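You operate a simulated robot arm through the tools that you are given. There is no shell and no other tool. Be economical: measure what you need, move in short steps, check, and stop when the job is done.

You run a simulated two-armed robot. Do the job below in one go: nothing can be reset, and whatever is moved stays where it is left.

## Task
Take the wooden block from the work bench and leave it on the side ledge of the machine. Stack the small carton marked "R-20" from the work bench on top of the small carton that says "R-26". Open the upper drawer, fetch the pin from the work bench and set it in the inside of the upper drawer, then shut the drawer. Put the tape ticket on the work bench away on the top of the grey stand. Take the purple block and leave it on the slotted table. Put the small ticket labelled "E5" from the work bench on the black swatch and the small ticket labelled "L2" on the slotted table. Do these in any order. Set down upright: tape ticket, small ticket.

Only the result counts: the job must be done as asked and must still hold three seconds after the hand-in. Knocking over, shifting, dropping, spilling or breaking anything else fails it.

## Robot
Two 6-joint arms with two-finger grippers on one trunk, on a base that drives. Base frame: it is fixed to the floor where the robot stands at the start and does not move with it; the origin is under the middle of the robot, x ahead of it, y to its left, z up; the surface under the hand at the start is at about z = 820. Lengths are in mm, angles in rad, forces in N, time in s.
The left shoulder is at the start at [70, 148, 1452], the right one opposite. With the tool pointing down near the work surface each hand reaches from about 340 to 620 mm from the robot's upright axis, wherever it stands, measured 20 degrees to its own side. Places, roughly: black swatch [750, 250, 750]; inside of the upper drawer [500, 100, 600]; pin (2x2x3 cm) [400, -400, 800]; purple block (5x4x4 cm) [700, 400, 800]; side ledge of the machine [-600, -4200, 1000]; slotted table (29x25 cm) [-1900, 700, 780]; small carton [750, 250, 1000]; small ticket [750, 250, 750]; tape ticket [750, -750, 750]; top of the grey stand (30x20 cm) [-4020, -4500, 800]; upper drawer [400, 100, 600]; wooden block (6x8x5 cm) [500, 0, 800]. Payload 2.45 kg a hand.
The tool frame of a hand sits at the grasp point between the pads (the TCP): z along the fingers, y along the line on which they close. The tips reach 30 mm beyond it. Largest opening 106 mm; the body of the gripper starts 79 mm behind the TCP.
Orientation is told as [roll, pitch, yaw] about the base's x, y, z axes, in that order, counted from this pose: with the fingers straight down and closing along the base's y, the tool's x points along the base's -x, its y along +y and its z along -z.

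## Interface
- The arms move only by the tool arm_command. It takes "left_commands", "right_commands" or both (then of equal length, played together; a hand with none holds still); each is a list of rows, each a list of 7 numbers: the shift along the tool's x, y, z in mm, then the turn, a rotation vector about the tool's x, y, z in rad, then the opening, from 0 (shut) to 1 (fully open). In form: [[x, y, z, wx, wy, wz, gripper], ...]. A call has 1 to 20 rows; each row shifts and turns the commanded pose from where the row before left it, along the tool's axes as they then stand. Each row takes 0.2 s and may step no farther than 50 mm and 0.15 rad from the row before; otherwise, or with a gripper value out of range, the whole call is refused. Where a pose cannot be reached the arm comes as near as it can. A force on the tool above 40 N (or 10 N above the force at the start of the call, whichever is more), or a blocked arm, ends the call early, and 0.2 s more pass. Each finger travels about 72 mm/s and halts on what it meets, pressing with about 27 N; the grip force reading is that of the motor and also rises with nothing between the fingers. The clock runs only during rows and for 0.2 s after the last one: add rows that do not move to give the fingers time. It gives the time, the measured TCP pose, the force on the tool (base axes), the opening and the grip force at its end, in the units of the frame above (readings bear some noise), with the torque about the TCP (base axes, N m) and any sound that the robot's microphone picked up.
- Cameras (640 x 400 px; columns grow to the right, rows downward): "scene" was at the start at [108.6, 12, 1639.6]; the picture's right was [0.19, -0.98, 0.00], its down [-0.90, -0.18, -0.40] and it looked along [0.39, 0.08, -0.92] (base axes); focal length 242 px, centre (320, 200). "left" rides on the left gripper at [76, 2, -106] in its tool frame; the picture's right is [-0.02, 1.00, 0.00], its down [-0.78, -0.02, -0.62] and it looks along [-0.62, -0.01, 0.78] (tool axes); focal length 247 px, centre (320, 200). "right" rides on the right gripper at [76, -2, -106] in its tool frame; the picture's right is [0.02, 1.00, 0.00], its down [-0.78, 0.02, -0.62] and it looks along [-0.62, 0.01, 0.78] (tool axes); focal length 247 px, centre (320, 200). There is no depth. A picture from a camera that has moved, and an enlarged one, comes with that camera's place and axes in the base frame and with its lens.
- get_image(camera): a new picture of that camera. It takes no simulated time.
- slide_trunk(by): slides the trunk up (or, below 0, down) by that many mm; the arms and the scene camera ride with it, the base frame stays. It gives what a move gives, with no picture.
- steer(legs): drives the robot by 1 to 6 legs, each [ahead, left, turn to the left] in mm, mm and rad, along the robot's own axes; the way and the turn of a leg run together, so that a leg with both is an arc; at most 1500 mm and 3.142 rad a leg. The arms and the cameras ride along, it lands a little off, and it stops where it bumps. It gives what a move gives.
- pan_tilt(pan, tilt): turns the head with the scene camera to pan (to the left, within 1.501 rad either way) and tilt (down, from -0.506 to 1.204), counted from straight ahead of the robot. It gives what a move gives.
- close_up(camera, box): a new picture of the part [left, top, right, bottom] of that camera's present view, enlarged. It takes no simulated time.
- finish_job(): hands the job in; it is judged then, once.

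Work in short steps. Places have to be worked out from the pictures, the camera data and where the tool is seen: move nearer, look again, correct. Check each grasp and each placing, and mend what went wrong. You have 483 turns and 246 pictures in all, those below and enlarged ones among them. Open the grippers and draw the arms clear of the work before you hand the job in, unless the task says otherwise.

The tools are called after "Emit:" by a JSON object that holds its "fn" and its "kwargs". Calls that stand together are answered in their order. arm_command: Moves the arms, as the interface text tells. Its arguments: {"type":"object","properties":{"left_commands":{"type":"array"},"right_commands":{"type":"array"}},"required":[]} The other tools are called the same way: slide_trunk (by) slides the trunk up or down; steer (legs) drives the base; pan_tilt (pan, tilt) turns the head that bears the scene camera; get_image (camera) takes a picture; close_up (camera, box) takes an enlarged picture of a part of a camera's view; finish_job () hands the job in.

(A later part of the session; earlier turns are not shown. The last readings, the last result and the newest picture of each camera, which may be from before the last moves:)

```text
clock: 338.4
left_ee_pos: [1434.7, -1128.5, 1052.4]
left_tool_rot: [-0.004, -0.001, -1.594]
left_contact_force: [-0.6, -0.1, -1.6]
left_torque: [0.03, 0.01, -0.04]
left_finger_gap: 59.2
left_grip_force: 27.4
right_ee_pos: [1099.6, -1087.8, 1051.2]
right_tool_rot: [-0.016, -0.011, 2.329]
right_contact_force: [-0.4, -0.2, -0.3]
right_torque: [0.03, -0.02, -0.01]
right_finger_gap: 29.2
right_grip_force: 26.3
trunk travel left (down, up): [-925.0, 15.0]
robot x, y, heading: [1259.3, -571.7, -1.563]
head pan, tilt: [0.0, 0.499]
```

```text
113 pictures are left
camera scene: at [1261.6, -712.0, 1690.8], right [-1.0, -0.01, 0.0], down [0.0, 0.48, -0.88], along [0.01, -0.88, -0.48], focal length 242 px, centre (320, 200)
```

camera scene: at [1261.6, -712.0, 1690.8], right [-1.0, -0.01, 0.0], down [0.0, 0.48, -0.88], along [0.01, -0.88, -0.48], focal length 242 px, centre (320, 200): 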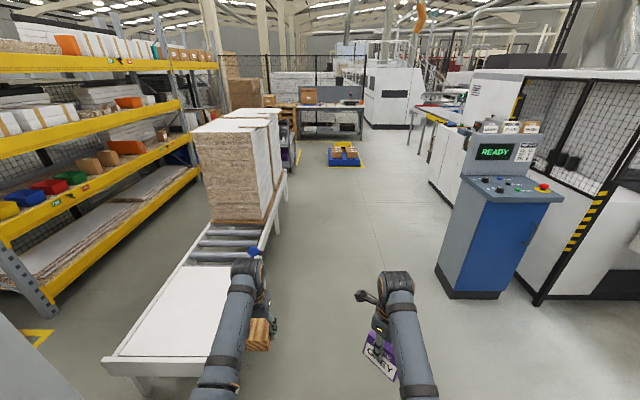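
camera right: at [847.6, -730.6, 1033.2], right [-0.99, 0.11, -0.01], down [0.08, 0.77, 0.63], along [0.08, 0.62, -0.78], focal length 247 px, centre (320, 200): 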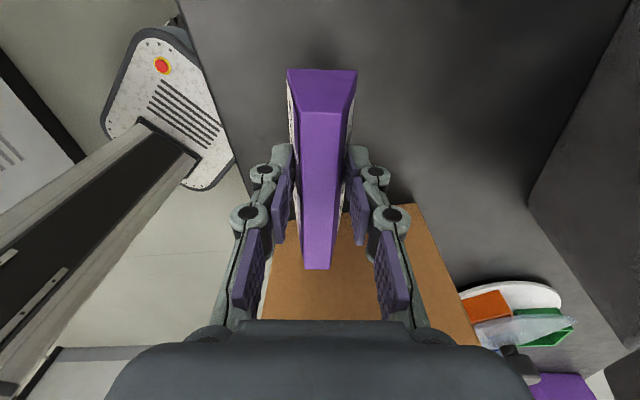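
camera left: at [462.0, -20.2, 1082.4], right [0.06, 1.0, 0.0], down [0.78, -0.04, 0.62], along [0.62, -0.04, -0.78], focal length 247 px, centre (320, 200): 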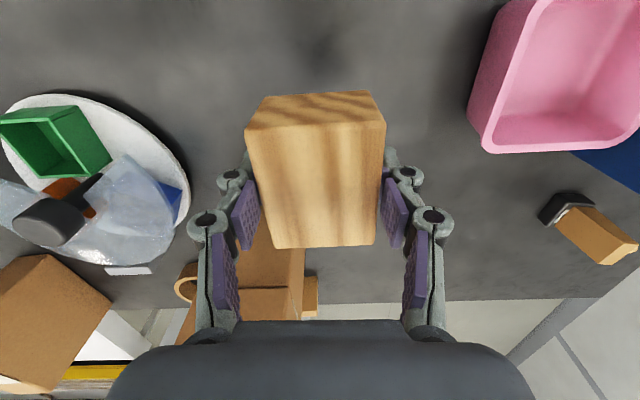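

Both hands keep their loads. I drive down the aisle past the kiosk toward the machine's side.

Emit:
{"fn": "steer", "kwargs": {"legs": [[1400, 0, 0], [1300, -450, 0]]}}

Emit:
{"fn": "pan_tilt", "kwargs": {"pan": -0.7, "tilt": 0.5}}

Emit:
{"fn": "get_image", "kwargs": {"camera": "scene"}}

```text
clock: 351.6
left_ee_pos: [1024.9, -3774.9, 1053.1]
left_tool_rot: [-0.006, -0.002, -1.561]
left_contact_force: [-0.1, -0.8, -1.5]
left_torque: [-0.02, -0.01, 0.01]
left_finger_gap: 59.7
left_grip_force: 27.0
right_ee_pos: [688.7, -3746.1, 1051.1]
right_tool_rot: [-0.013, -0.011, 2.361]
right_contact_force: [-0.8, 0.4, 0.3]
right_torque: [-0.03, -0.02, -0.01]
right_finger_gap: 28.6
right_grip_force: 27.5
trunk travel left (down, up): [-925.0, 15.0]
robot x, y, heading: [828.7, -3226.7, -1.528]
head pan, tilt: [0.0, 0.499]
```

```text
clock: 352.7
left_ee_pos: [1024.8, -3775.5, 1052.4]
left_tool_rot: [-0.005, 0.0, -1.559]
left_contact_force: [0.0, 0.6, -2.0]
left_torque: [-0.02, 0.0, 0.0]
left_finger_gap: 59.4
left_grip_force: 26.5
right_ee_pos: [688.1, -3746.0, 1050.2]
right_tool_rot: [-0.013, -0.01, 2.363]
right_contact_force: [-0.4, 0.7, -1.5]
right_torque: [0.03, 0.01, -0.02]
right_finger_gap: 28.6
right_grip_force: 27.0
trunk travel left (down, up): [-925.0, 15.0]
robot x, y, heading: [831.0, -3223.4, -1.525]
head pan, tilt: [-0.7, 0.499]
```

```text
112 pictures are left
camera scene: at [779.6, -3346.5, 1690.9], right [-0.79, 0.61, 0.0], down [0.29, 0.38, -0.88], along [-0.54, -0.7, -0.48], focal length 242 px, centre (320, 200)
```

scene: 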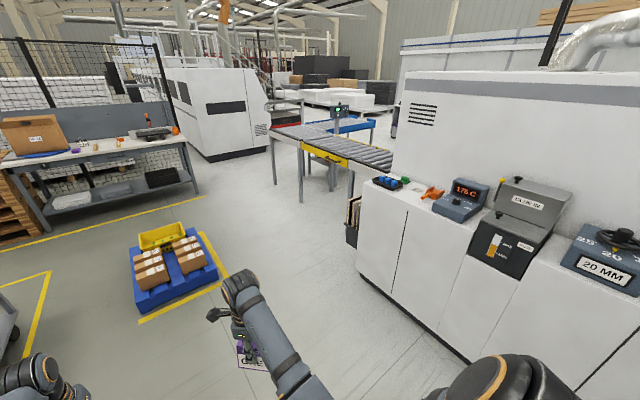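

I turn to face the machine and come nearer to the ledge's end.

Emit:
{"fn": "steer", "kwargs": {"legs": [[0, 0, -1.6], [0, 780, 0], [480, 0, 0]]}}

Emit:
{"fn": "pan_tilt", "kwargs": {"pan": 0.3, "tilt": 0.75}}

Emit:
{"fn": "get_image", "kwargs": {"camera": "scene"}}

Emit:
{"fn": "get_image", "kwargs": {"camera": "left"}}

```text
clock: 363.3
left_ee_pos: [-192.3, -4210.5, 1053.1]
left_tool_rot: [-0.005, -0.004, -3.141]
left_contact_force: [0.5, 0.2, -1.3]
left_torque: [0.0, 0.01, -0.02]
left_finger_gap: 59.2
left_grip_force: 26.9
right_ee_pos: [-160.7, -3875.8, 1051.9]
right_tool_rot: [-0.011, -0.009, 0.783]
right_contact_force: [0.1, 0.4, 0.8]
right_torque: [-0.02, -0.04, -0.07]
right_finger_gap: 28.3
right_grip_force: 27.2
trunk travel left (down, up): [-925.0, 15.0]
robot x, y, heading: [359.5, -4022.4, -3.106]
head pan, tilt: [-0.7, 0.499]
```

```text
clock: 364.5
left_ee_pos: [-193.0, -4209.7, 1052.2]
left_tool_rot: [-0.005, 0.0, -3.14]
left_contact_force: [0.1, -0.5, -2.2]
left_torque: [-0.02, -0.04, 0.0]
left_finger_gap: 59.4
left_grip_force: 27.4
right_ee_pos: [-160.2, -3875.3, 1051.3]
right_tool_rot: [-0.013, -0.01, 0.782]
right_contact_force: [0.2, -0.3, 0.1]
right_torque: [0.0, 0.01, -0.04]
right_finger_gap: 28.2
right_grip_force: 26.7
trunk travel left (down, up): [-925.0, 15.0]
robot x, y, heading: [355.3, -4023.1, -3.107]
head pan, tilt: [0.3, 0.75]
```

```text
111 pictures are left
camera scene: at [231.6, -4051.6, 1668.9], right [-0.33, 0.94, 0.0], down [0.64, 0.22, -0.73], along [-0.69, -0.24, -0.68], focal length 242 px, centre (320, 200)
```

scene: 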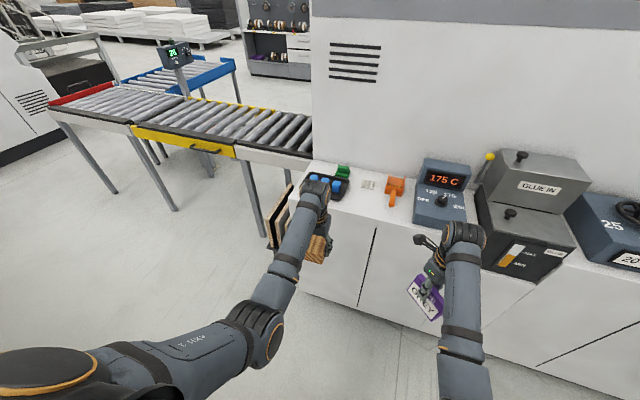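

```text
110 pictures are left
camera left: at [-117.8, -4211.1, 1158.3], right [-0.02, -1.0, 0.0], down [-0.78, 0.01, 0.62], along [-0.62, 0.02, -0.78], focal length 247 px, centre (320, 200)
```

left: 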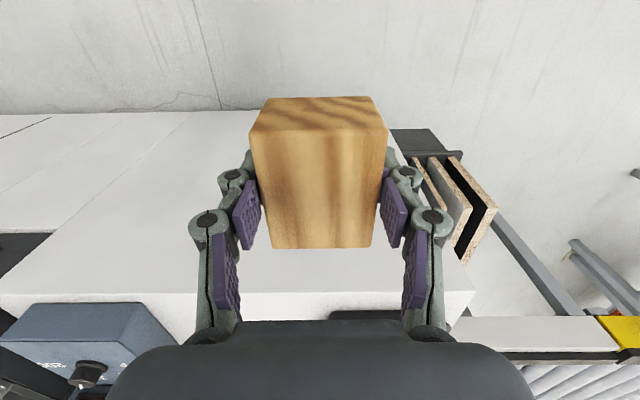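

Emit:
{"fn": "close_up", "kwargs": {"camera": "scene", "box": [290, 140, 490, 260]}}

```text
3.20 times, centred on (390, 200) of scene
camera zoom: at [231.6, -4051.6, 1668.9], right [-0.33, 0.94, 0.0], down [0.64, 0.22, -0.73], along [-0.69, -0.24, -0.68], focal length 775 px, centre (96, 200)
```

zoom: 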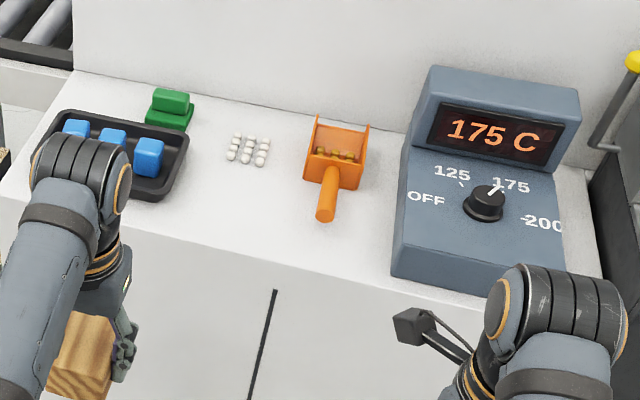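

The ledge top is at z≈995, its front edge x≈−384; a free spot lies at (−480, −4108) between tray and scoop. To keep the right hand clear of the device, I turn the robot right 0.966 and approach from the −y side. First I raise the block.

Emit:
{"fn": "arm_command", "kwargs": {"left_commands": [[0, 0, -20, 0, 0, 0, 0], [0, 0, -20, 0, 0, 0, 0], [0, 0, 0, 0, 0, 0, 0]]}}

Emit:
{"fn": "steer", "kwargs": {"legs": [[0, 0, -0.966], [-332, 246, 0]]}}

```text
clock: 365.3
left_ee_pos: [-193.0, -4210.8, 1092.4]
left_tool_rot: [-0.004, 0.0, -3.139]
left_contact_force: [0.8, 0.7, -1.5]
left_torque: [-0.01, -0.01, -0.02]
left_finger_gap: 59.2
left_grip_force: 26.8
right_ee_pos: [-160.4, -3874.0, 1052.1]
right_tool_rot: [-0.014, -0.011, 0.783]
right_contact_force: [0.0, 0.6, -0.6]
right_torque: [-0.04, -0.02, -0.01]
right_finger_gap: 28.3
right_grip_force: 26.8
trunk travel left (down, up): [-925.0, 15.0]
robot x, y, heading: [361.3, -4023.5, -3.106]
head pan, tilt: [0.3, 0.75]
```

```text
clock: 370.4
left_ee_pos: [-111.3, -4096.3, 1091.8]
left_tool_rot: [-0.004, -0.001, 2.185]
left_contact_force: [-0.4, -0.2, -2.0]
left_torque: [-0.03, 0.0, 0.0]
left_finger_gap: 59.5
left_grip_force: 27.1
right_ee_pos: [181.7, -3930.9, 1050.0]
right_tool_rot: [-0.015, -0.01, -0.178]
right_contact_force: [0.2, -0.2, -0.2]
right_torque: [-0.02, -0.02, -0.01]
right_finger_gap: 28.0
right_grip_force: 26.9
trunk travel left (down, up): [-925.0, 15.0]
robot x, y, heading: [365.6, -4442.4, 2.218]
head pan, tilt: [0.3, 0.75]
```

The ticket's gap is slowly narrowing (29.4→28.0), so I keep going briskly. I drive the block in over the ledge.

Emit:
{"fn": "steer", "kwargs": {"legs": [[190, 270, 0]]}}

Emit:
{"fn": "get_image", "kwargs": {"camera": "left"}}

Emit:
{"fn": "get_image", "kwargs": {"camera": "right"}}

```text
clock: 372.6
left_ee_pos: [-439.4, -4120.0, 1092.7]
left_tool_rot: [-0.003, -0.002, 2.187]
left_contact_force: [0.8, 0.5, -0.4]
left_torque: [0.0, -0.01, 0.0]
left_finger_gap: 59.3
left_grip_force: 27.5
right_ee_pos: [-146.0, -3952.9, 1051.5]
right_tool_rot: [-0.015, -0.008, -0.174]
right_contact_force: [0.6, -0.3, -0.4]
right_torque: [0.0, 0.02, 0.0]
right_finger_gap: 28.3
right_grip_force: 27.0
trunk travel left (down, up): [-925.0, 15.0]
robot x, y, heading: [29.1, -4462.9, 2.223]
head pan, tilt: [0.3, 0.75]
```

```text
108 pictures are left
camera left: at [-397.5, -4182.2, 1199.6], right [-0.83, -0.56, 0.0], down [-0.44, 0.65, 0.62], along [-0.35, 0.52, -0.78], focal length 247 px, centre (320, 200)
```

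left: 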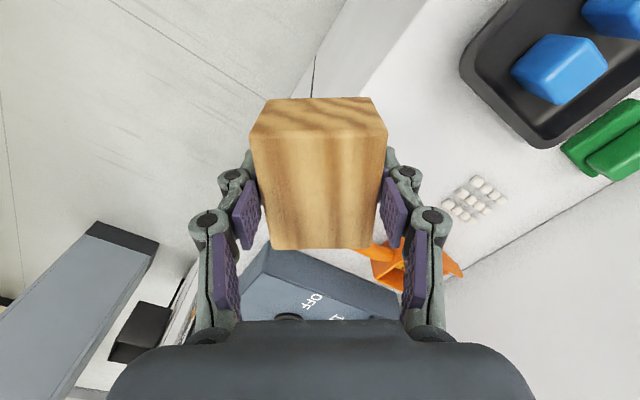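

```text
107 pictures are left
camera right: at [-222.7, -3939.4, 1157.1], right [0.15, 0.99, -0.01], down [0.77, -0.11, 0.63], along [0.62, -0.11, -0.78], focal length 247 px, centre (320, 200)
```

right: 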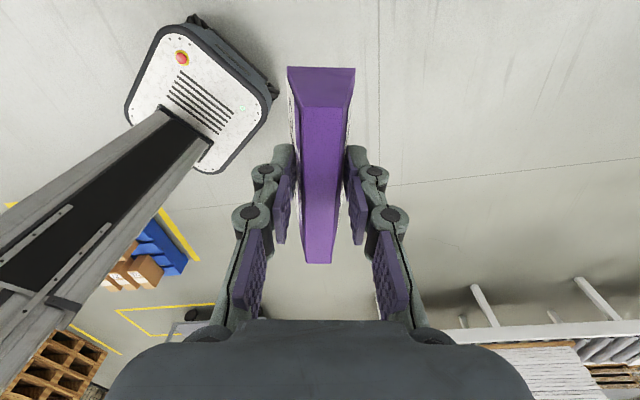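

The ledge's edge now reads x≈−460. The better spot is about (−525, −4115). I drive the small remainder.

Emit:
{"fn": "steer", "kwargs": {"legs": [[56, 65, 0]]}}

Emit:
{"fn": "get_image", "kwargs": {"camera": "left"}}

Emit:
{"fn": "pan_tilt", "kwargs": {"pan": 0.5, "tilt": 0.8}}

Emit:
{"fn": "get_image", "kwargs": {"camera": "scene"}}

```text
clock: 373.7
left_ee_pos: [-520.6, -4117.2, 1095.8]
left_tool_rot: [-0.002, -0.002, 2.188]
left_contact_force: [0.6, 0.2, -0.7]
left_torque: [0.01, 0.03, -0.03]
left_finger_gap: 59.4
left_grip_force: 26.9
right_ee_pos: [-228.4, -3950.3, 1051.2]
right_tool_rot: [-0.015, -0.007, -0.172]
right_contact_force: [0.6, -0.3, 0.2]
right_torque: [0.0, 0.06, 0.02]
right_finger_gap: 28.0
right_grip_force: 27.1
trunk travel left (down, up): [-925.0, 15.0]
robot x, y, heading: [-52.1, -4461.1, 2.219]
head pan, tilt: [0.3, 0.75]
```

```text
106 pictures are left
camera left: at [-478.4, -4179.1, 1201.2], right [-0.83, -0.56, 0.0], down [-0.44, 0.65, 0.62], along [-0.35, 0.52, -0.78], focal length 247 px, centre (320, 200)
```

left: 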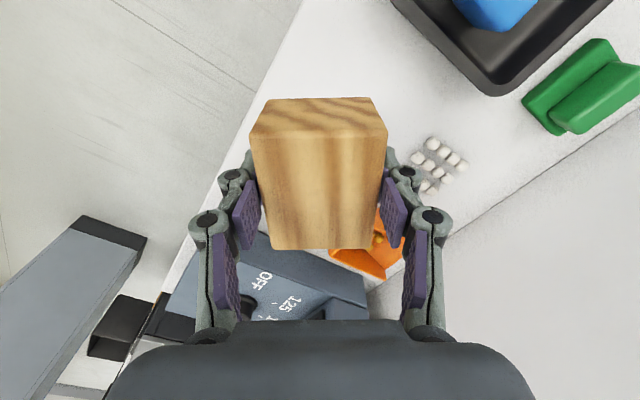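

```text
clock: 374.4
left_ee_pos: [-525.3, -4116.7, 1092.5]
left_tool_rot: [-0.005, 0.0, 2.188]
left_contact_force: [0.3, 0.2, -2.6]
left_torque: [0.02, -0.01, -0.02]
left_finger_gap: 59.4
left_grip_force: 26.7
right_ee_pos: [-232.9, -3949.2, 1050.4]
right_tool_rot: [-0.012, -0.011, -0.173]
right_contact_force: [-0.6, -0.1, 0.1]
right_torque: [0.02, -0.01, -0.02]
right_finger_gap: 28.1
right_grip_force: 26.7
trunk travel left (down, up): [-925.0, 15.0]
robot x, y, heading: [-52.8, -4461.3, 2.226]
head pan, tilt: [0.499, 0.799]
```

```text
105 pictures are left
camera scene: at [-157.6, -4386.0, 1664.9], right [0.41, 0.91, 0.0], down [0.65, -0.29, -0.7], along [-0.64, 0.29, -0.72], focal length 242 px, centre (320, 200)
```

scene: 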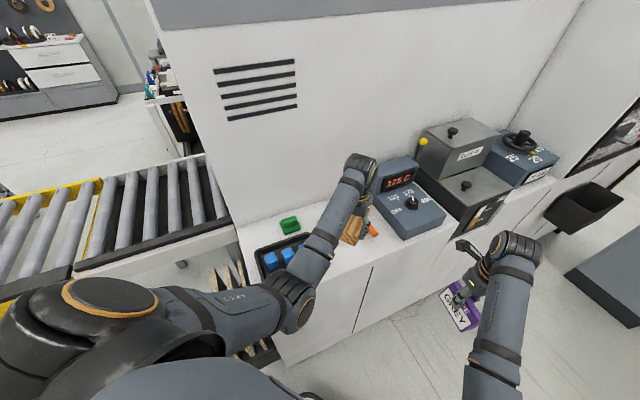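

The block's corner is right above the ledge's edge; I shift 22 mm inward (tool +y) and descend in steps watching force.

Emit:
{"fn": "arm_command", "kwargs": {"left_commands": [[0, 11, 0, 0, 0, 0, 0], [0, 11, 0, 0, 0, 0, 0], [0, 0, 15, 0, 0, 0, 0], [0, 0, 15, 0, 0, 0, 0], [0, 0, 12, 0, 0, 0, 0], [0, 0, 0, 0, 0, 0, 0]]}}

Emit:
{"fn": "get_image", "kwargs": {"camera": "left"}}

```text
clock: 375.8
left_ee_pos: [-543.3, -4129.5, 1050.2]
left_tool_rot: [-0.006, 0.0, 2.188]
left_contact_force: [0.7, 1.3, -1.6]
left_torque: [0.01, -0.01, 0.02]
left_finger_gap: 59.5
left_grip_force: 27.3
right_ee_pos: [-232.2, -3948.2, 1051.4]
right_tool_rot: [-0.012, -0.014, -0.172]
right_contact_force: [-0.2, 0.4, -0.2]
right_torque: [0.0, 0.0, 0.01]
right_finger_gap: 27.8
right_grip_force: 27.1
trunk travel left (down, up): [-925.0, 15.0]
robot x, y, heading: [-51.3, -4462.2, 2.221]
head pan, tilt: [0.499, 0.799]
```

```text
104 pictures are left
camera left: at [-502.0, -4191.7, 1155.9], right [-0.83, -0.56, -0.01], down [-0.44, 0.65, 0.62], along [-0.35, 0.52, -0.78], focal length 247 px, centre (320, 200)
```

left: 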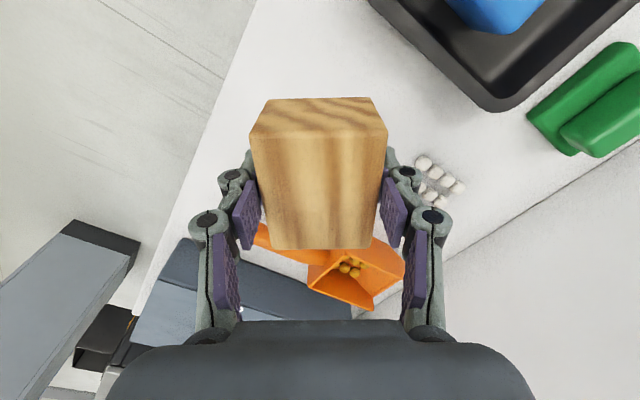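

Emit:
{"fn": "arm_command", "kwargs": {"left_commands": [[0, 0, 5, 0, 0, 0, 0], [0, 0, 4, 0, 0, 0, 0], [0, 0, 3, 0, 0, 0, 0], [0, 0, 3, 0, 0, 0, 0], [0, 0, 0, 0, 0, 0, 0]]}}

```text
clock: 377.0
left_ee_pos: [-542.1, -4130.8, 1034.6]
left_tool_rot: [-0.005, 0.0, 2.187]
left_contact_force: [-0.1, 0.7, -2.5]
left_torque: [0.02, 0.0, 0.0]
left_finger_gap: 59.3
left_grip_force: 27.0
right_ee_pos: [-232.1, -3949.4, 1052.5]
right_tool_rot: [-0.013, -0.01, -0.171]
right_contact_force: [-0.6, 0.0, 0.5]
right_torque: [-0.02, -0.03, 0.01]
right_finger_gap: 28.1
right_grip_force: 26.8
trunk travel left (down, up): [-925.0, 15.0]
robot x, y, heading: [-49.2, -4461.5, 2.222]
head pan, tilt: [0.499, 0.799]
```

Emit:
{"fn": "arm_command", "kwargs": {"left_commands": [[0, 0, 3, 0, 0, 0, 0], [0, 0, 3, 0, 0, 0, 0], [0, 0, 2, 0, 0, 0, 0], [0, 0, 2, 0, 0, 0, 0], [0, 0, 0, 0, 0, 0, 0]]}}

```text
clock: 378.2
left_ee_pos: [-540.6, -4129.2, 1024.3]
left_tool_rot: [-0.006, 0.0, 2.188]
left_contact_force: [-0.9, 0.2, -0.8]
left_torque: [-0.02, -0.02, 0.01]
left_finger_gap: 59.2
left_grip_force: 26.4
right_ee_pos: [-231.3, -3949.9, 1051.4]
right_tool_rot: [-0.013, -0.011, -0.173]
right_contact_force: [0.7, -1.2, -0.4]
right_torque: [-0.01, -0.01, -0.01]
right_finger_gap: 27.9
right_grip_force: 27.2
trunk travel left (down, up): [-925.0, 15.0]
robot x, y, heading: [-50.4, -4458.9, 2.222]
head pan, tilt: [0.499, 0.799]
```

Emit:
{"fn": "arm_command", "kwargs": {"left_commands": [[0, 0, 3, 0, 0, 0, 0], [0, 0, 3, 0, 0, 0, 0], [0, 0, 3, 0, 0, 0, 0], [0, 0, 3, 0, 0, 0, 0], [0, 0, 2, 0, 0, 0, 0], [0, 0, 0, 0, 0, 0, 0]]}}

Emit:
{"fn": "get_image", "kwargs": {"camera": "left"}}

```text
clock: 379.6
left_ee_pos: [-543.1, -4128.2, 1012.9]
left_tool_rot: [-0.006, 0.002, 2.189]
left_contact_force: [0.1, 0.6, -0.9]
left_torque: [0.02, 0.03, -0.04]
left_finger_gap: 59.1
left_grip_force: 27.4
right_ee_pos: [-231.9, -3948.9, 1051.5]
right_tool_rot: [-0.013, -0.01, -0.173]
right_contact_force: [0.0, -0.4, 0.3]
right_torque: [0.01, 0.02, 0.0]
right_finger_gap: 27.5
right_grip_force: 27.1
trunk travel left (down, up): [-925.0, 15.0]
robot x, y, heading: [-49.7, -4459.6, 2.219]
head pan, tilt: [0.499, 0.799]
```

```text
103 pictures are left
camera left: at [-501.6, -4190.8, 1118.5], right [-0.83, -0.56, -0.01], down [-0.44, 0.65, 0.62], along [-0.35, 0.52, -0.78], focal length 247 px, centre (320, 200)
```

left: 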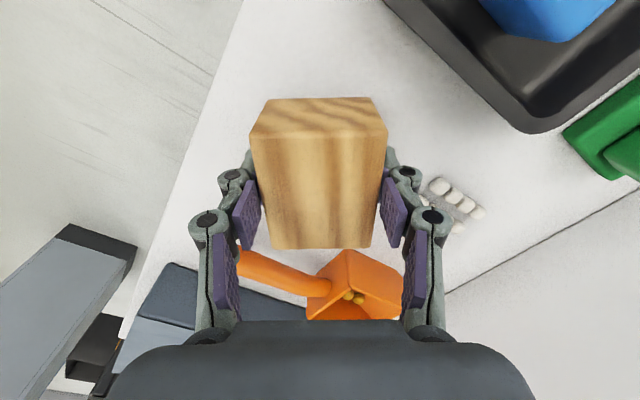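

Emit:
{"fn": "arm_command", "kwargs": {"left_commands": [[0, 0, 4, 0, 0, 0, 0], [0, 0, 4, 0, 0, 0, 0], [0, 0, 3, 0, 0, 0, 0], [0, 0, 3, 0, 0, 0, 0], [0, 0, 3, 0, 0, 0, 0], [0, 0, 0, 0, 0, 0, 0]]}}

```text
clock: 381.0
left_ee_pos: [-542.8, -4128.4, 993.5]
left_tool_rot: [-0.004, -0.001, 2.189]
left_contact_force: [-0.1, -0.3, -1.2]
left_torque: [0.01, -0.02, 0.01]
left_finger_gap: 59.3
left_grip_force: 26.8
right_ee_pos: [-234.5, -3949.0, 1051.8]
right_tool_rot: [-0.012, -0.011, -0.173]
right_contact_force: [-0.3, -0.3, 0.1]
right_torque: [-0.03, -0.02, 0.01]
right_finger_gap: 27.5
right_grip_force: 27.1
trunk travel left (down, up): [-925.0, 15.0]
robot x, y, heading: [-49.9, -4459.6, 2.22]
head pan, tilt: [0.499, 0.799]
```

Emit:
{"fn": "arm_command", "kwargs": {"left_commands": [[0, 0, 3, 0, 0, 0, 0], [0, 0, 2.5, 0, 0, 0, 0], [0, 0, 2.5, 0, 0, 0, 0], [0, 0, 2, 0, 0, 0, 0], [0, 0, 0, 0, 0, 0, 0]]}}

Emit:
{"fn": "get_image", "kwargs": {"camera": "left"}}

```text
clock: 382.2
left_ee_pos: [-541.6, -4129.9, 986.8]
left_tool_rot: [-0.006, -0.003, 2.188]
left_contact_force: [-3.8, 2.2, 24.3]
left_torque: [0.0, 0.07, 0.03]
left_finger_gap: 59.5
left_grip_force: 26.9
right_ee_pos: [-230.6, -3950.9, 1053.1]
right_tool_rot: [-0.012, -0.009, -0.173]
right_contact_force: [-0.5, -0.7, -0.6]
right_torque: [0.01, 0.01, 0.0]
right_finger_gap: 27.4
right_grip_force: 27.2
trunk travel left (down, up): [-925.0, 15.0]
robot x, y, heading: [-52.7, -4461.9, 2.221]
head pan, tilt: [0.499, 0.799]
```

```text
102 pictures are left
camera left: at [-499.7, -4192.4, 1092.7], right [-0.83, -0.56, 0.0], down [-0.44, 0.64, 0.63], along [-0.35, 0.52, -0.78], focal length 247 px, centre (320, 200)
```

left: 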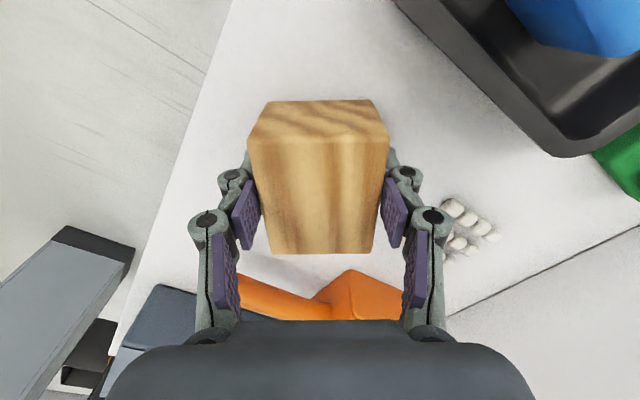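

Contact (24 N). I ease up, open a little and rise.

Emit:
{"fn": "arm_command", "kwargs": {"left_commands": [[0, 0, -2, 0, 0, 0, 0], [0, 0, 0, 0, 0, 0, 0.65], [0, 0, 0, 0, 0, 0, 0.65], [0, 0, -10, 0, 0, 0, 0.65], [0, 0, -20, 0, 0, 0, 0.65], [0, 0, -25, 0, 0, 0, 0.65], [0, 0, -25, 0, 0, 0, 0.65], [0, 0, 0, 0, 0, 0, 0.65]]}}

Emit:
{"fn": "get_image", "kwargs": {"camera": "left"}}

Emit:
{"fn": "get_image", "kwargs": {"camera": "right"}}

```text
clock: 384.0
left_ee_pos: [-541.4, -4132.5, 1065.7]
left_tool_rot: [-0.007, 0.0, 2.188]
left_contact_force: [0.3, 0.8, 0.3]
left_torque: [0.04, 0.0, 0.01]
left_finger_gap: 69.0
left_grip_force: 0.1
right_ee_pos: [-232.3, -3949.1, 1051.4]
right_tool_rot: [-0.012, -0.011, -0.173]
right_contact_force: [-0.7, -1.1, 0.3]
right_torque: [-0.04, 0.0, 0.04]
right_finger_gap: 27.5
right_grip_force: 27.0
trunk travel left (down, up): [-925.0, 15.0]
robot x, y, heading: [-53.2, -4458.6, 2.222]
head pan, tilt: [0.499, 0.799]
```

```text
101 pictures are left
camera left: at [-500.1, -4192.9, 1173.1], right [-0.83, -0.56, -0.01], down [-0.44, 0.65, 0.62], along [-0.35, 0.52, -0.78], focal length 247 px, centre (320, 200)
```

left: 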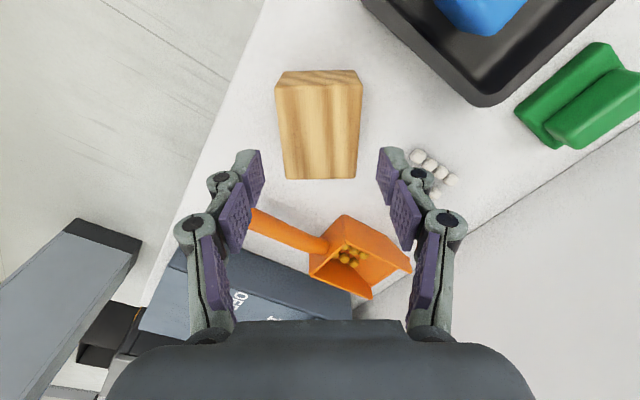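

```text
100 pictures are left
camera right: at [-309.2, -3935.7, 1156.4], right [0.15, 0.99, -0.01], down [0.77, -0.11, 0.63], along [0.62, -0.11, -0.78], focal length 247 px, centre (320, 200)
```

right: 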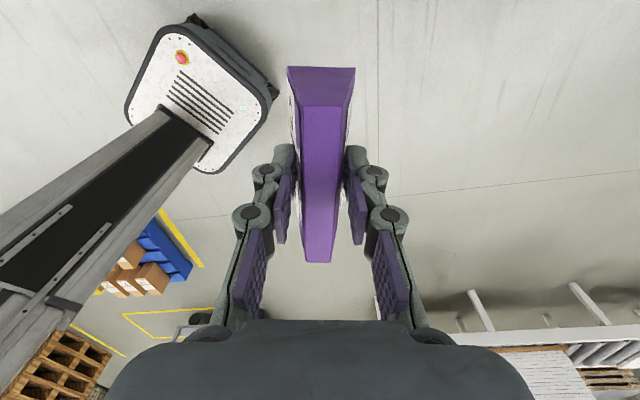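

The block stands on the ledge. I back out and look for the route to the grey stand.

Emit:
{"fn": "steer", "kwargs": {"legs": [[-190, -250, 0], [0, 0, 1.2]]}}

Emit:
{"fn": "pan_tilt", "kwargs": {"pan": 0.2, "tilt": 0.4}}

Emit:
{"fn": "get_image", "kwargs": {"camera": "scene"}}

```text
clock: 389.2
left_ee_pos: [-196.5, -4820.5, 1065.7]
left_tool_rot: [-0.005, 0.001, -2.837]
left_contact_force: [-0.4, -0.7, 0.7]
left_torque: [0.0, 0.01, -0.04]
left_finger_gap: 69.2
left_grip_force: 0.0
right_ee_pos: [-273.2, -4469.3, 1051.0]
right_tool_rot: [-0.014, -0.011, 1.085]
right_contact_force: [0.7, -0.5, -0.5]
right_torque: [-0.02, 0.02, -0.04]
right_finger_gap: 27.1
right_grip_force: 27.0
trunk travel left (down, up): [-925.0, 15.0]
robot x, y, heading: [265.2, -4457.8, -2.803]
head pan, tilt: [0.499, 0.799]
```

```text
clock: 390.1
left_ee_pos: [-194.7, -4819.9, 1066.8]
left_tool_rot: [-0.004, 0.0, -2.836]
left_contact_force: [0.4, 0.6, -0.2]
left_torque: [-0.01, 0.02, 0.01]
left_finger_gap: 68.6
left_grip_force: 0.1
right_ee_pos: [-275.1, -4469.9, 1050.4]
right_tool_rot: [-0.013, -0.01, 1.085]
right_contact_force: [-0.7, 0.2, -0.1]
right_torque: [-0.01, 0.0, 0.0]
right_finger_gap: 27.8
right_grip_force: 27.4
trunk travel left (down, up): [-925.0, 15.0]
robot x, y, heading: [265.5, -4456.0, -2.802]
head pan, tilt: [0.201, 0.4]
```

```text
99 pictures are left
camera scene: at [140.5, -4520.3, 1700.0], right [-0.51, 0.86, 0.0], down [0.33, 0.2, -0.92], along [-0.79, -0.47, -0.39], focal length 242 px, centre (320, 200)
```

scene: 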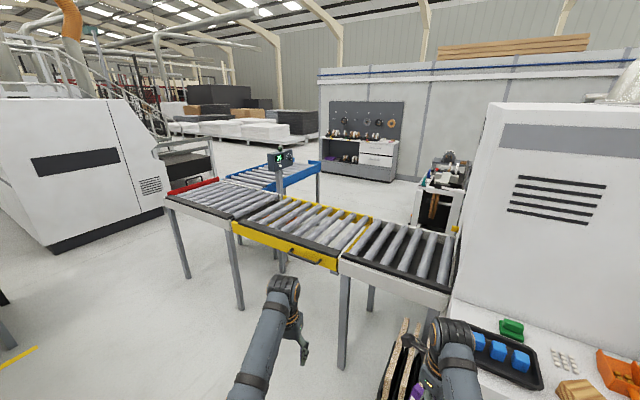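

Emit:
{"fn": "close_up", "kwargs": {"camera": "scene", "box": [320, 100, 500, 240]}}

Emit:
{"fn": "close_up", "kwargs": {"camera": "scene", "box": [100, 90, 340, 300]}}

```text
2.86 times, centred on (410, 170) of scene
camera zoom: at [140.5, -4520.3, 1700.0], right [-0.51, 0.86, 0.0], down [0.33, 0.2, -0.92], along [-0.79, -0.47, -0.39], focal length 692 px, centre (63, 286)
```

zoom: 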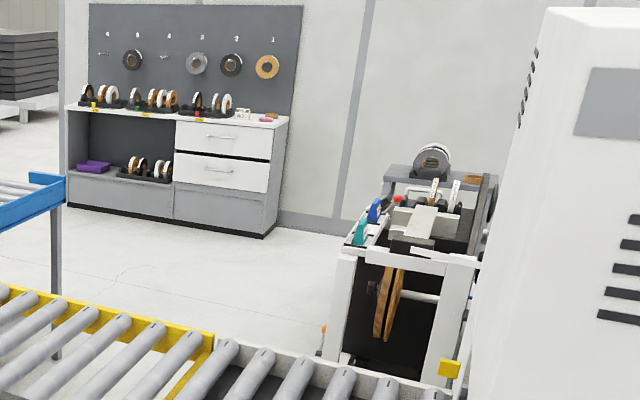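

```text
1.90 times, centred on (220, 195) of scene
camera zoom: at [140.5, -4520.3, 1700.0], right [-0.51, 0.86, 0.0], down [0.33, 0.2, -0.92], along [-0.79, -0.47, -0.39], focal length 462 px, centre (510, 210)
```

zoom: 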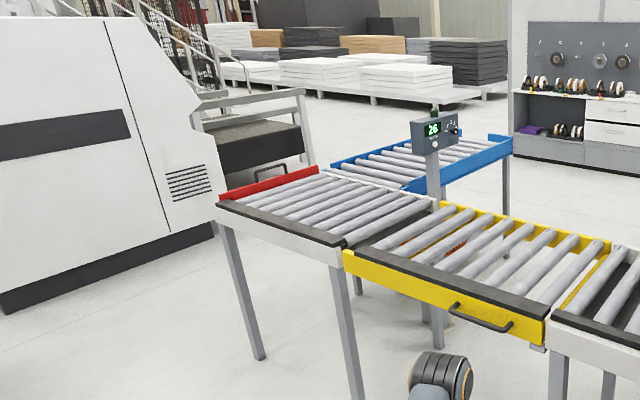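

The grey stand is the grey-topped stand with a reel behind the machine line. I check the south end of the roller line for a passage.

Emit:
{"fn": "steer", "kwargs": {"legs": [[400, 850, 0], [400, 850, 0]]}}

Emit:
{"fn": "get_image", "kwargs": {"camera": "scene"}}

```text
clock: 399.4
left_ee_pos: [-392.8, -6669.2, 1065.8]
left_tool_rot: [-0.006, -0.002, -2.839]
left_contact_force: [0.1, -0.4, 1.1]
left_torque: [0.0, 0.01, -0.01]
left_finger_gap: 68.6
left_grip_force: 0.1
right_ee_pos: [-470.0, -6319.7, 1051.6]
right_tool_rot: [-0.013, -0.011, 1.083]
right_contact_force: [-0.3, 1.0, -0.1]
right_torque: [0.0, 0.01, -0.02]
right_finger_gap: 27.2
right_grip_force: 27.3
trunk travel left (down, up): [-925.0, 15.0]
robot x, y, heading: [72.3, -6305.8, -2.809]
head pan, tilt: [0.201, 0.4]
```

```text
96 pictures are left
camera scene: at [-55.4, -6369.6, 1700.1], right [-0.51, 0.86, 0.0], down [0.33, 0.2, -0.92], along [-0.79, -0.47, -0.39], focal length 242 px, centre (320, 200)
```

scene: 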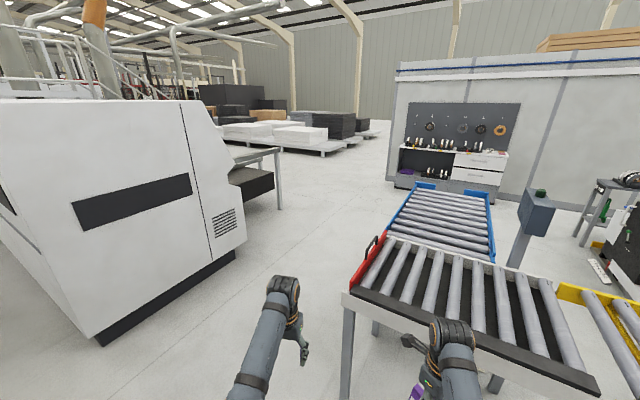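

A wide passage lies between the roller line's red end (y≈−6800) and the white machine (y≈−8450). I go through it.

Emit:
{"fn": "steer", "kwargs": {"legs": [[375, 1050, 0], [0, 0, -0.333], [1500, 0, 0], [1500, 0, 0]]}}

Emit:
{"fn": "pan_tilt", "kwargs": {"pan": -0.8, "tilt": 0.45}}

Emit:
{"fn": "get_image", "kwargs": {"camera": "scene"}}

```text
clock: 403.2
left_ee_pos: [-348.8, -7394.2, 1067.9]
left_tool_rot: [-0.003, -0.004, -2.646]
left_contact_force: [-0.5, 0.2, 1.2]
left_torque: [-0.06, 0.01, 0.0]
left_finger_gap: 68.9
left_grip_force: 0.0
right_ee_pos: [-490.5, -7063.9, 1052.6]
right_tool_rot: [-0.014, -0.01, 1.276]
right_contact_force: [0.8, 1.2, -0.7]
right_torque: [-0.02, 0.01, -0.02]
right_finger_gap: 26.9
right_grip_force: 27.3
trunk travel left (down, up): [-925.0, 15.0]
robot x, y, heading: [33.9, -6952.6, -2.612]
head pan, tilt: [0.201, 0.4]
stopped in leg 1: the robot was blocked; the commanded pose is now the measured one
```

```text
clock: 404.5
left_ee_pos: [-349.2, -7397.5, 1066.6]
left_tool_rot: [-0.005, -0.002, -2.647]
left_contact_force: [-0.5, -0.1, -0.3]
left_torque: [-0.01, -0.03, 0.02]
left_finger_gap: 68.9
left_grip_force: 0.1
right_ee_pos: [-491.9, -7068.7, 1051.2]
right_tool_rot: [-0.012, -0.012, 1.275]
right_contact_force: [1.0, 0.0, 0.7]
right_torque: [0.0, -0.03, 0.02]
right_finger_gap: 26.7
right_grip_force: 27.2
trunk travel left (down, up): [-925.0, 15.0]
robot x, y, heading: [35.5, -6951.3, -2.609]
head pan, tilt: [-0.799, 0.45]
```

```text
95 pictures are left
camera scene: at [-95.2, -6953.2, 1695.4], right [0.27, 0.96, 0.0], down [0.42, -0.12, -0.9], along [-0.87, 0.24, -0.44], focal length 242 px, centre (320, 200)
```

scene: 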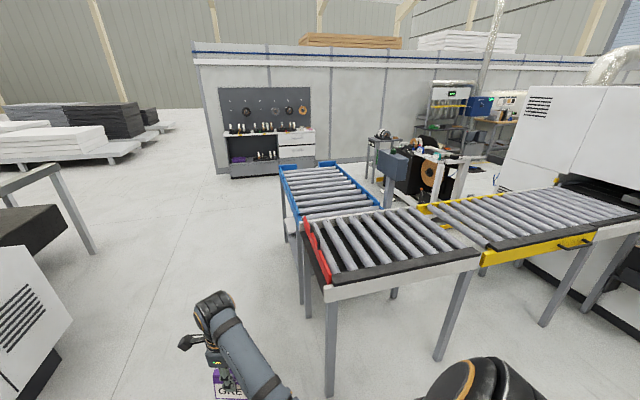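

Something blocked me on the left. I look there.

Emit:
{"fn": "pan_tilt", "kwargs": {"pan": 1.3, "tilt": 0.8}}

Emit:
{"fn": "get_image", "kwargs": {"camera": "scene"}}

```text
clock: 406.5
left_ee_pos: [-348.4, -7398.0, 1066.6]
left_tool_rot: [-0.006, 0.0, -2.646]
left_contact_force: [0.2, -0.5, -0.2]
left_torque: [0.01, 0.0, 0.02]
left_finger_gap: 69.0
left_grip_force: 0.0
right_ee_pos: [-491.8, -7069.0, 1051.0]
right_tool_rot: [-0.012, -0.013, 1.276]
right_contact_force: [-0.4, 0.5, 0.3]
right_torque: [-0.02, 0.01, 0.0]
right_finger_gap: 26.8
right_grip_force: 26.7
trunk travel left (down, up): [-925.0, 15.0]
robot x, y, heading: [38.0, -6952.3, -2.613]
head pan, tilt: [1.3, 0.799]
```

```text
94 pictures are left
camera scene: at [13.9, -7056.3, 1665.0], right [-0.97, -0.26, 0.0], down [-0.18, 0.69, -0.7], along [0.18, -0.67, -0.72], focal length 242 px, centre (320, 200)
```

scene: 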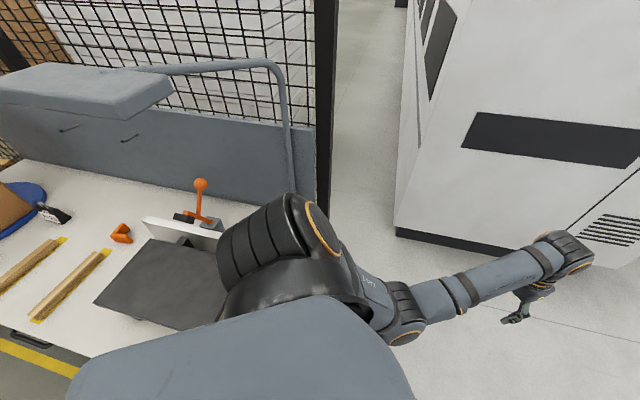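

I had touched a tool bench behind my left shoulder; nothing on it seems moved. I shift right, turn to face −x, and pass through.

Emit:
{"fn": "steer", "kwargs": {"legs": [[0, -130, 0], [0, 0, -0.53], [520, 450, 0], [1500, 0, 0], [1000, 0, 0]]}}

Emit:
{"fn": "pan_tilt", "kwargs": {"pan": -0.9, "tilt": 0.45}}

Emit:
{"fn": "get_image", "kwargs": {"camera": "scene"}}

```text
clock: 424.6
left_ee_pos: [-3634.4, -7354.7, 1067.1]
left_tool_rot: [-0.006, -0.002, 3.063]
left_contact_force: [-0.3, 0.3, -0.3]
left_torque: [0.0, -0.03, -0.03]
left_finger_gap: 68.9
left_grip_force: 0.1
right_ee_pos: [-3575.3, -7001.5, 1050.8]
right_tool_rot: [-0.012, -0.01, 0.7]
right_contact_force: [0.6, -0.2, 0.5]
right_torque: [-0.02, 0.01, -0.01]
right_finger_gap: 26.5
right_grip_force: 26.9
trunk travel left (down, up): [-925.0, 15.0]
robot x, y, heading: [-3072.2, -7189.0, 3.095]
head pan, tilt: [1.3, 0.799]
```

```text
clock: 426.7
left_ee_pos: [-3635.3, -7355.5, 1066.7]
left_tool_rot: [-0.008, 0.0, 3.065]
left_contact_force: [-0.1, 0.0, 0.5]
left_torque: [-0.01, 0.01, 0.0]
left_finger_gap: 68.7
left_grip_force: 0.1
right_ee_pos: [-3576.1, -7002.2, 1050.0]
right_tool_rot: [-0.012, -0.012, 0.703]
right_contact_force: [0.0, -0.6, -0.9]
right_torque: [0.01, -0.02, -0.01]
right_finger_gap: 26.0
right_grip_force: 26.9
trunk travel left (down, up): [-925.0, 15.0]
robot x, y, heading: [-3069.5, -7188.5, 3.097]
head pan, tilt: [-0.901, 0.45]
```

```text
93 pictures are left
camera scene: at [-3173.0, -7113.9, 1695.4], right [0.81, 0.59, 0.0], down [0.26, -0.35, -0.9], along [-0.53, 0.73, -0.44], focal length 242 px, centre (320, 200)
```

scene: 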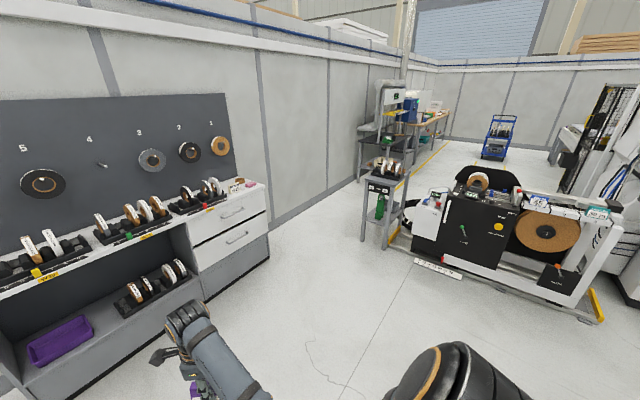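

The passage is done; the small grey stand with reels stands ahead near (−4020, −4500). I turn to face +y and approach it.

Emit:
{"fn": "steer", "kwargs": {"legs": [[0, 0, -1.525], [950, 530, 0], [950, 530, 0]]}}

Emit:
{"fn": "pan_tilt", "kwargs": {"pan": -0.2, "tilt": 0.7}}

Emit:
{"fn": "get_image", "kwargs": {"camera": "scene"}}

```text
clock: 441.1
left_ee_pos: [-4375.2, -4765.0, 1066.4]
left_tool_rot: [-0.007, -0.002, 1.563]
left_contact_force: [-1.0, -0.4, -0.2]
left_torque: [-0.01, 0.02, -0.03]
left_finger_gap: 69.0
left_grip_force: 0.0
right_ee_pos: [-4018.8, -4796.3, 1051.4]
right_tool_rot: [-0.012, -0.01, -0.798]
right_contact_force: [-0.1, -0.6, -0.7]
right_torque: [0.05, 0.0, 0.03]
right_finger_gap: 25.6
right_grip_force: 27.3
trunk travel left (down, up): [-925.0, 15.0]
robot x, y, heading: [-4169.2, -5312.5, 1.597]
head pan, tilt: [-0.901, 0.45]
```

```text
clock: 442.2
left_ee_pos: [-4376.2, -4763.0, 1066.2]
left_tool_rot: [-0.006, -0.001, 1.564]
left_contact_force: [-0.2, 0.2, 0.2]
left_torque: [0.01, 0.02, 0.04]
left_finger_gap: 68.9
left_grip_force: 0.1
right_ee_pos: [-4019.7, -4796.4, 1051.0]
right_tool_rot: [-0.011, -0.011, -0.799]
right_contact_force: [0.2, -0.5, 0.4]
right_torque: [-0.03, 0.03, -0.01]
right_finger_gap: 25.7
right_grip_force: 27.3
trunk travel left (down, up): [-925.0, 15.0]
robot x, y, heading: [-4169.7, -5315.0, 1.599]
head pan, tilt: [-0.201, 0.7]
```

```text
92 pictures are left
camera scene: at [-4157.6, -5180.7, 1673.2], right [0.98, -0.17, 0.0], down [-0.11, -0.63, -0.77], along [0.13, 0.75, -0.64], focal length 242 px, centre (320, 200)
```

scene: 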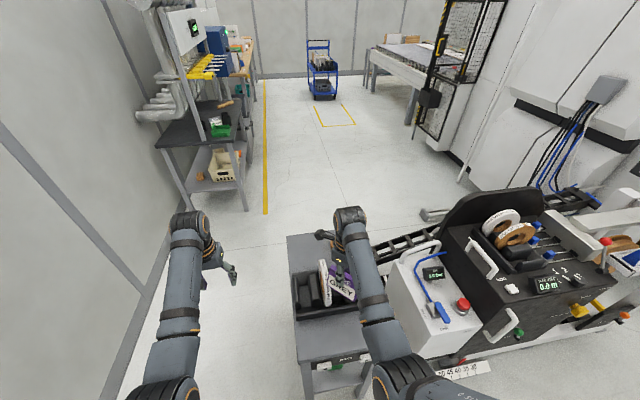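

Emit:
{"fn": "close_up", "kwargs": {"camera": "scene", "box": [260, 210, 420, 400]}}

Emit:
{"fn": "get_image", "kwargs": {"camera": "right"}}

Emit:
{"fn": "get_image", "kwargs": {"camera": "left"}}

```text
2.11 times, centred on (340, 305) of scene
camera zoom: at [-4157.6, -5180.7, 1673.2], right [0.98, -0.17, 0.0], down [-0.11, -0.63, -0.77], along [0.13, 0.75, -0.64], focal length 510 px, centre (278, -21)
```

zoom: 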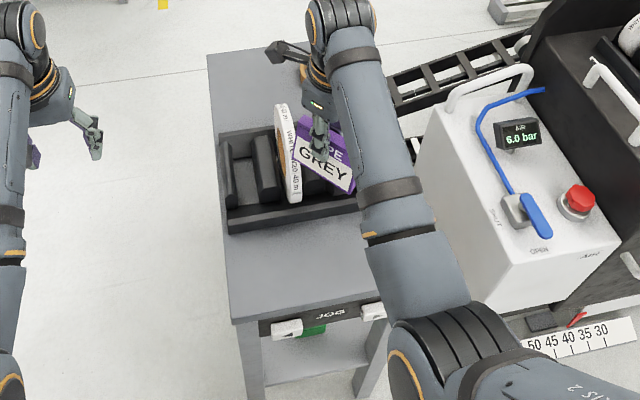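

```text
90 pictures are left
camera right: at [-4073.5, -4740.6, 1156.4], right [0.7, 0.71, -0.01], down [0.56, -0.54, 0.63], along [0.44, -0.45, -0.78], focal length 247 px, centre (320, 200)
```

right: 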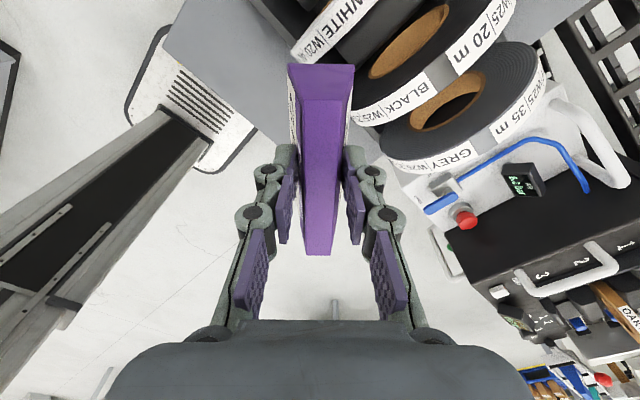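

```text
89 pictures are left
camera left: at [-4379.6, -4837.9, 1173.2], right [-1.0, 0.03, -0.01], down [0.02, 0.78, 0.62], along [0.02, 0.62, -0.78], focal length 247 px, centre (320, 200)
```

left: 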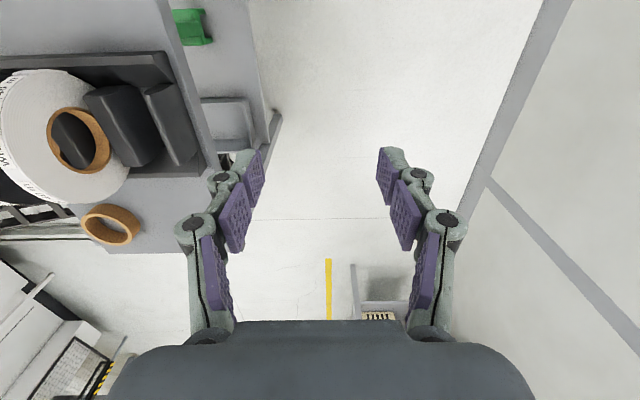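

The stand's free top (with a brown ring at its east part) is the rear area x −4180…−3880, y −4599…−4391. I approach it from the west side: raise, back off, go round and turn to face +x.

Emit:
{"fn": "arm_command", "kwargs": {"right_commands": [[0, 0, -15, 0, 0, 0, 0], [0, 0, -10, 0, 0, 0, 0]]}}

Emit:
{"fn": "steer", "kwargs": {"legs": [[-200, 0, 0], [0, 470, -0.03], [1150, 0, 0], [0, 0, -1.57]]}}

Emit:
{"fn": "pan_tilt", "kwargs": {"pan": -0.2, "tilt": 0.9}}

Emit:
{"fn": "get_image", "kwargs": {"camera": "scene"}}

Emit:
{"fn": "get_image", "kwargs": {"camera": "right"}}

```text
clock: 442.8
left_ee_pos: [-4375.6, -4762.9, 1067.4]
left_tool_rot: [-0.008, -0.002, 1.565]
left_contact_force: [-0.1, 0.2, -0.9]
left_torque: [-0.02, 0.01, 0.0]
left_finger_gap: 68.8
left_grip_force: 0.0
right_ee_pos: [-4021.1, -4796.1, 1075.6]
right_tool_rot: [-0.011, -0.012, -0.8]
right_contact_force: [0.0, 0.5, -0.3]
right_torque: [-0.01, -0.02, 0.01]
right_finger_gap: 26.0
right_grip_force: 27.1
trunk travel left (down, up): [-925.0, 15.0]
robot x, y, heading: [-4173.2, -5315.7, 1.599]
head pan, tilt: [-0.201, 0.7]
```

```text
clock: 446.6
left_ee_pos: [-4799.5, -4966.8, 1068.4]
left_tool_rot: [-0.009, -0.004, 1.558]
left_contact_force: [-1.0, -0.6, 0.3]
left_torque: [0.03, -0.06, -0.01]
left_finger_gap: 69.0
left_grip_force: 0.3
right_ee_pos: [-4442.9, -5003.6, 1074.7]
right_tool_rot: [-0.01, -0.014, -0.804]
right_contact_force: [-1.3, 0.0, -0.6]
right_torque: [-0.06, -0.02, 0.01]
right_finger_gap: 25.6
right_grip_force: 27.0
trunk travel left (down, up): [-925.0, 15.0]
robot x, y, heading: [-4596.5, -5519.8, 1.591]
head pan, tilt: [-0.201, 0.7]
stopped in leg 2: the robot was blocked; the commanded pose is now the measured one
```

```text
clock: 447.3
left_ee_pos: [-4798.7, -4966.5, 1065.6]
left_tool_rot: [-0.009, -0.002, 1.556]
left_contact_force: [0.2, -0.1, 0.1]
left_torque: [0.01, -0.03, 0.02]
left_finger_gap: 69.1
left_grip_force: 0.1
right_ee_pos: [-4442.7, -5002.3, 1074.1]
right_tool_rot: [-0.012, -0.015, -0.805]
right_contact_force: [-0.2, 0.0, 0.6]
right_torque: [-0.01, -0.01, -0.03]
right_finger_gap: 25.6
right_grip_force: 26.9
trunk travel left (down, up): [-925.0, 15.0]
robot x, y, heading: [-4596.3, -5519.1, 1.587]
head pan, tilt: [-0.201, 0.901]
```

```text
88 pictures are left
camera scene: at [-4586.0, -5395.0, 1657.1], right [0.98, -0.18, 0.0], down [-0.14, -0.77, -0.62], along [0.11, 0.61, -0.78], focal length 242 px, centre (320, 200)
```

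scene: 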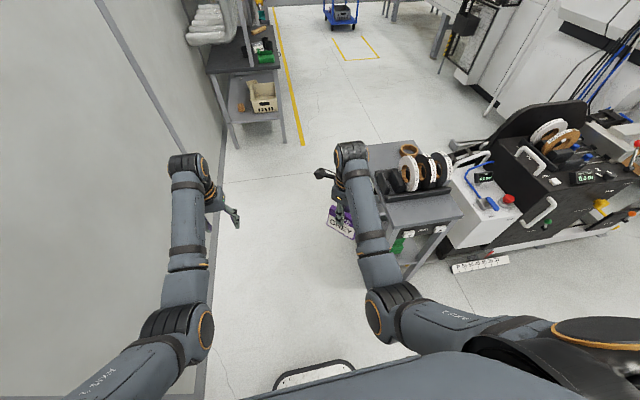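

```text
87 pictures are left
camera right: at [-4497.1, -4946.4, 1179.4], right [0.71, 0.71, -0.01], down [0.55, -0.54, 0.63], along [0.44, -0.45, -0.77], focal length 247 px, centre (320, 200)
```

right: 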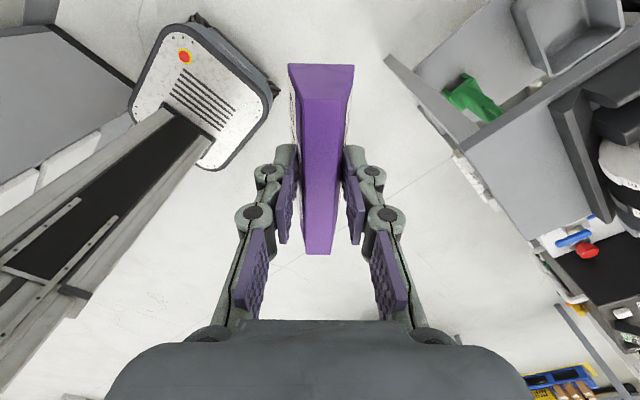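

A shelf limits me on the left; further ahead there is room. I drive ahead and turn there.

Emit:
{"fn": "steer", "kwargs": {"legs": [[600, -20, 0], [590, 0, 0], [0, 0, -1.58]]}}

Emit:
{"fn": "get_image", "kwargs": {"camera": "scene"}}

Emit:
{"fn": "get_image", "kwargs": {"camera": "right"}}

```text
clock: 457.5
left_ee_pos: [-4039.7, -4143.3, 1066.7]
left_tool_rot: [-0.006, -0.001, -0.046]
left_contact_force: [0.4, 0.2, -0.2]
left_torque: [0.0, -0.03, -0.01]
left_finger_gap: 68.7
left_grip_force: 0.0
right_ee_pos: [-4088.5, -4496.2, 1073.4]
right_tool_rot: [-0.012, -0.012, -2.406]
right_contact_force: [-0.2, 1.1, -1.3]
right_torque: [0.02, -0.01, 0.01]
right_finger_gap: 25.2
right_grip_force: 26.8
trunk travel left (down, up): [-925.0, 15.0]
robot x, y, heading: [-4603.2, -4321.7, -0.009]
head pan, tilt: [-0.201, 0.901]
```

```text
86 pictures are left
camera scene: at [-4475.3, -4340.5, 1657.0], right [-0.21, -0.98, 0.0], down [-0.77, 0.17, -0.62], along [0.61, -0.13, -0.78], focal length 242 px, centre (320, 200)
```

scene: 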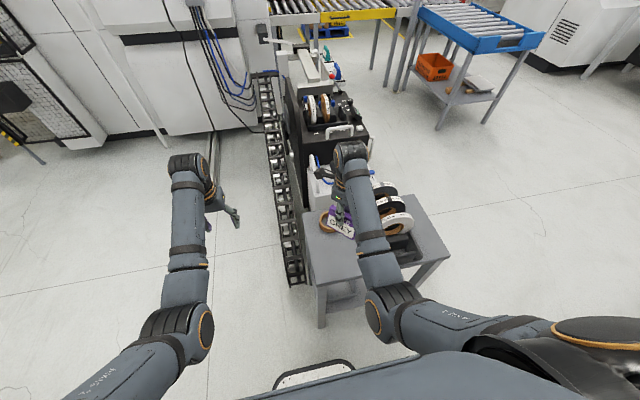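

```text
85 pictures are left
camera right: at [-4030.3, -4443.8, 1179.3], right [0.69, -0.73, -0.01], down [-0.56, -0.54, 0.63], along [-0.47, -0.43, -0.78], focal length 247 px, centre (320, 200)
```

right: 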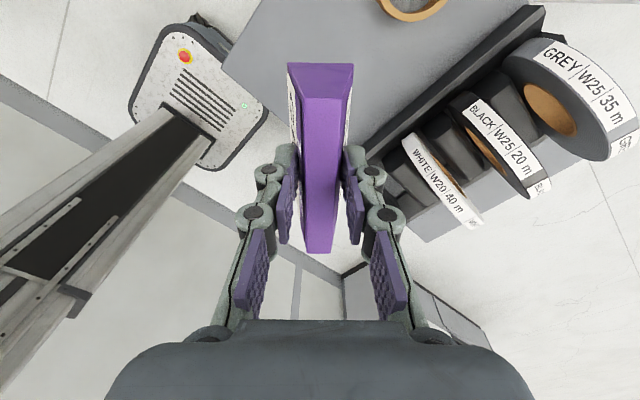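

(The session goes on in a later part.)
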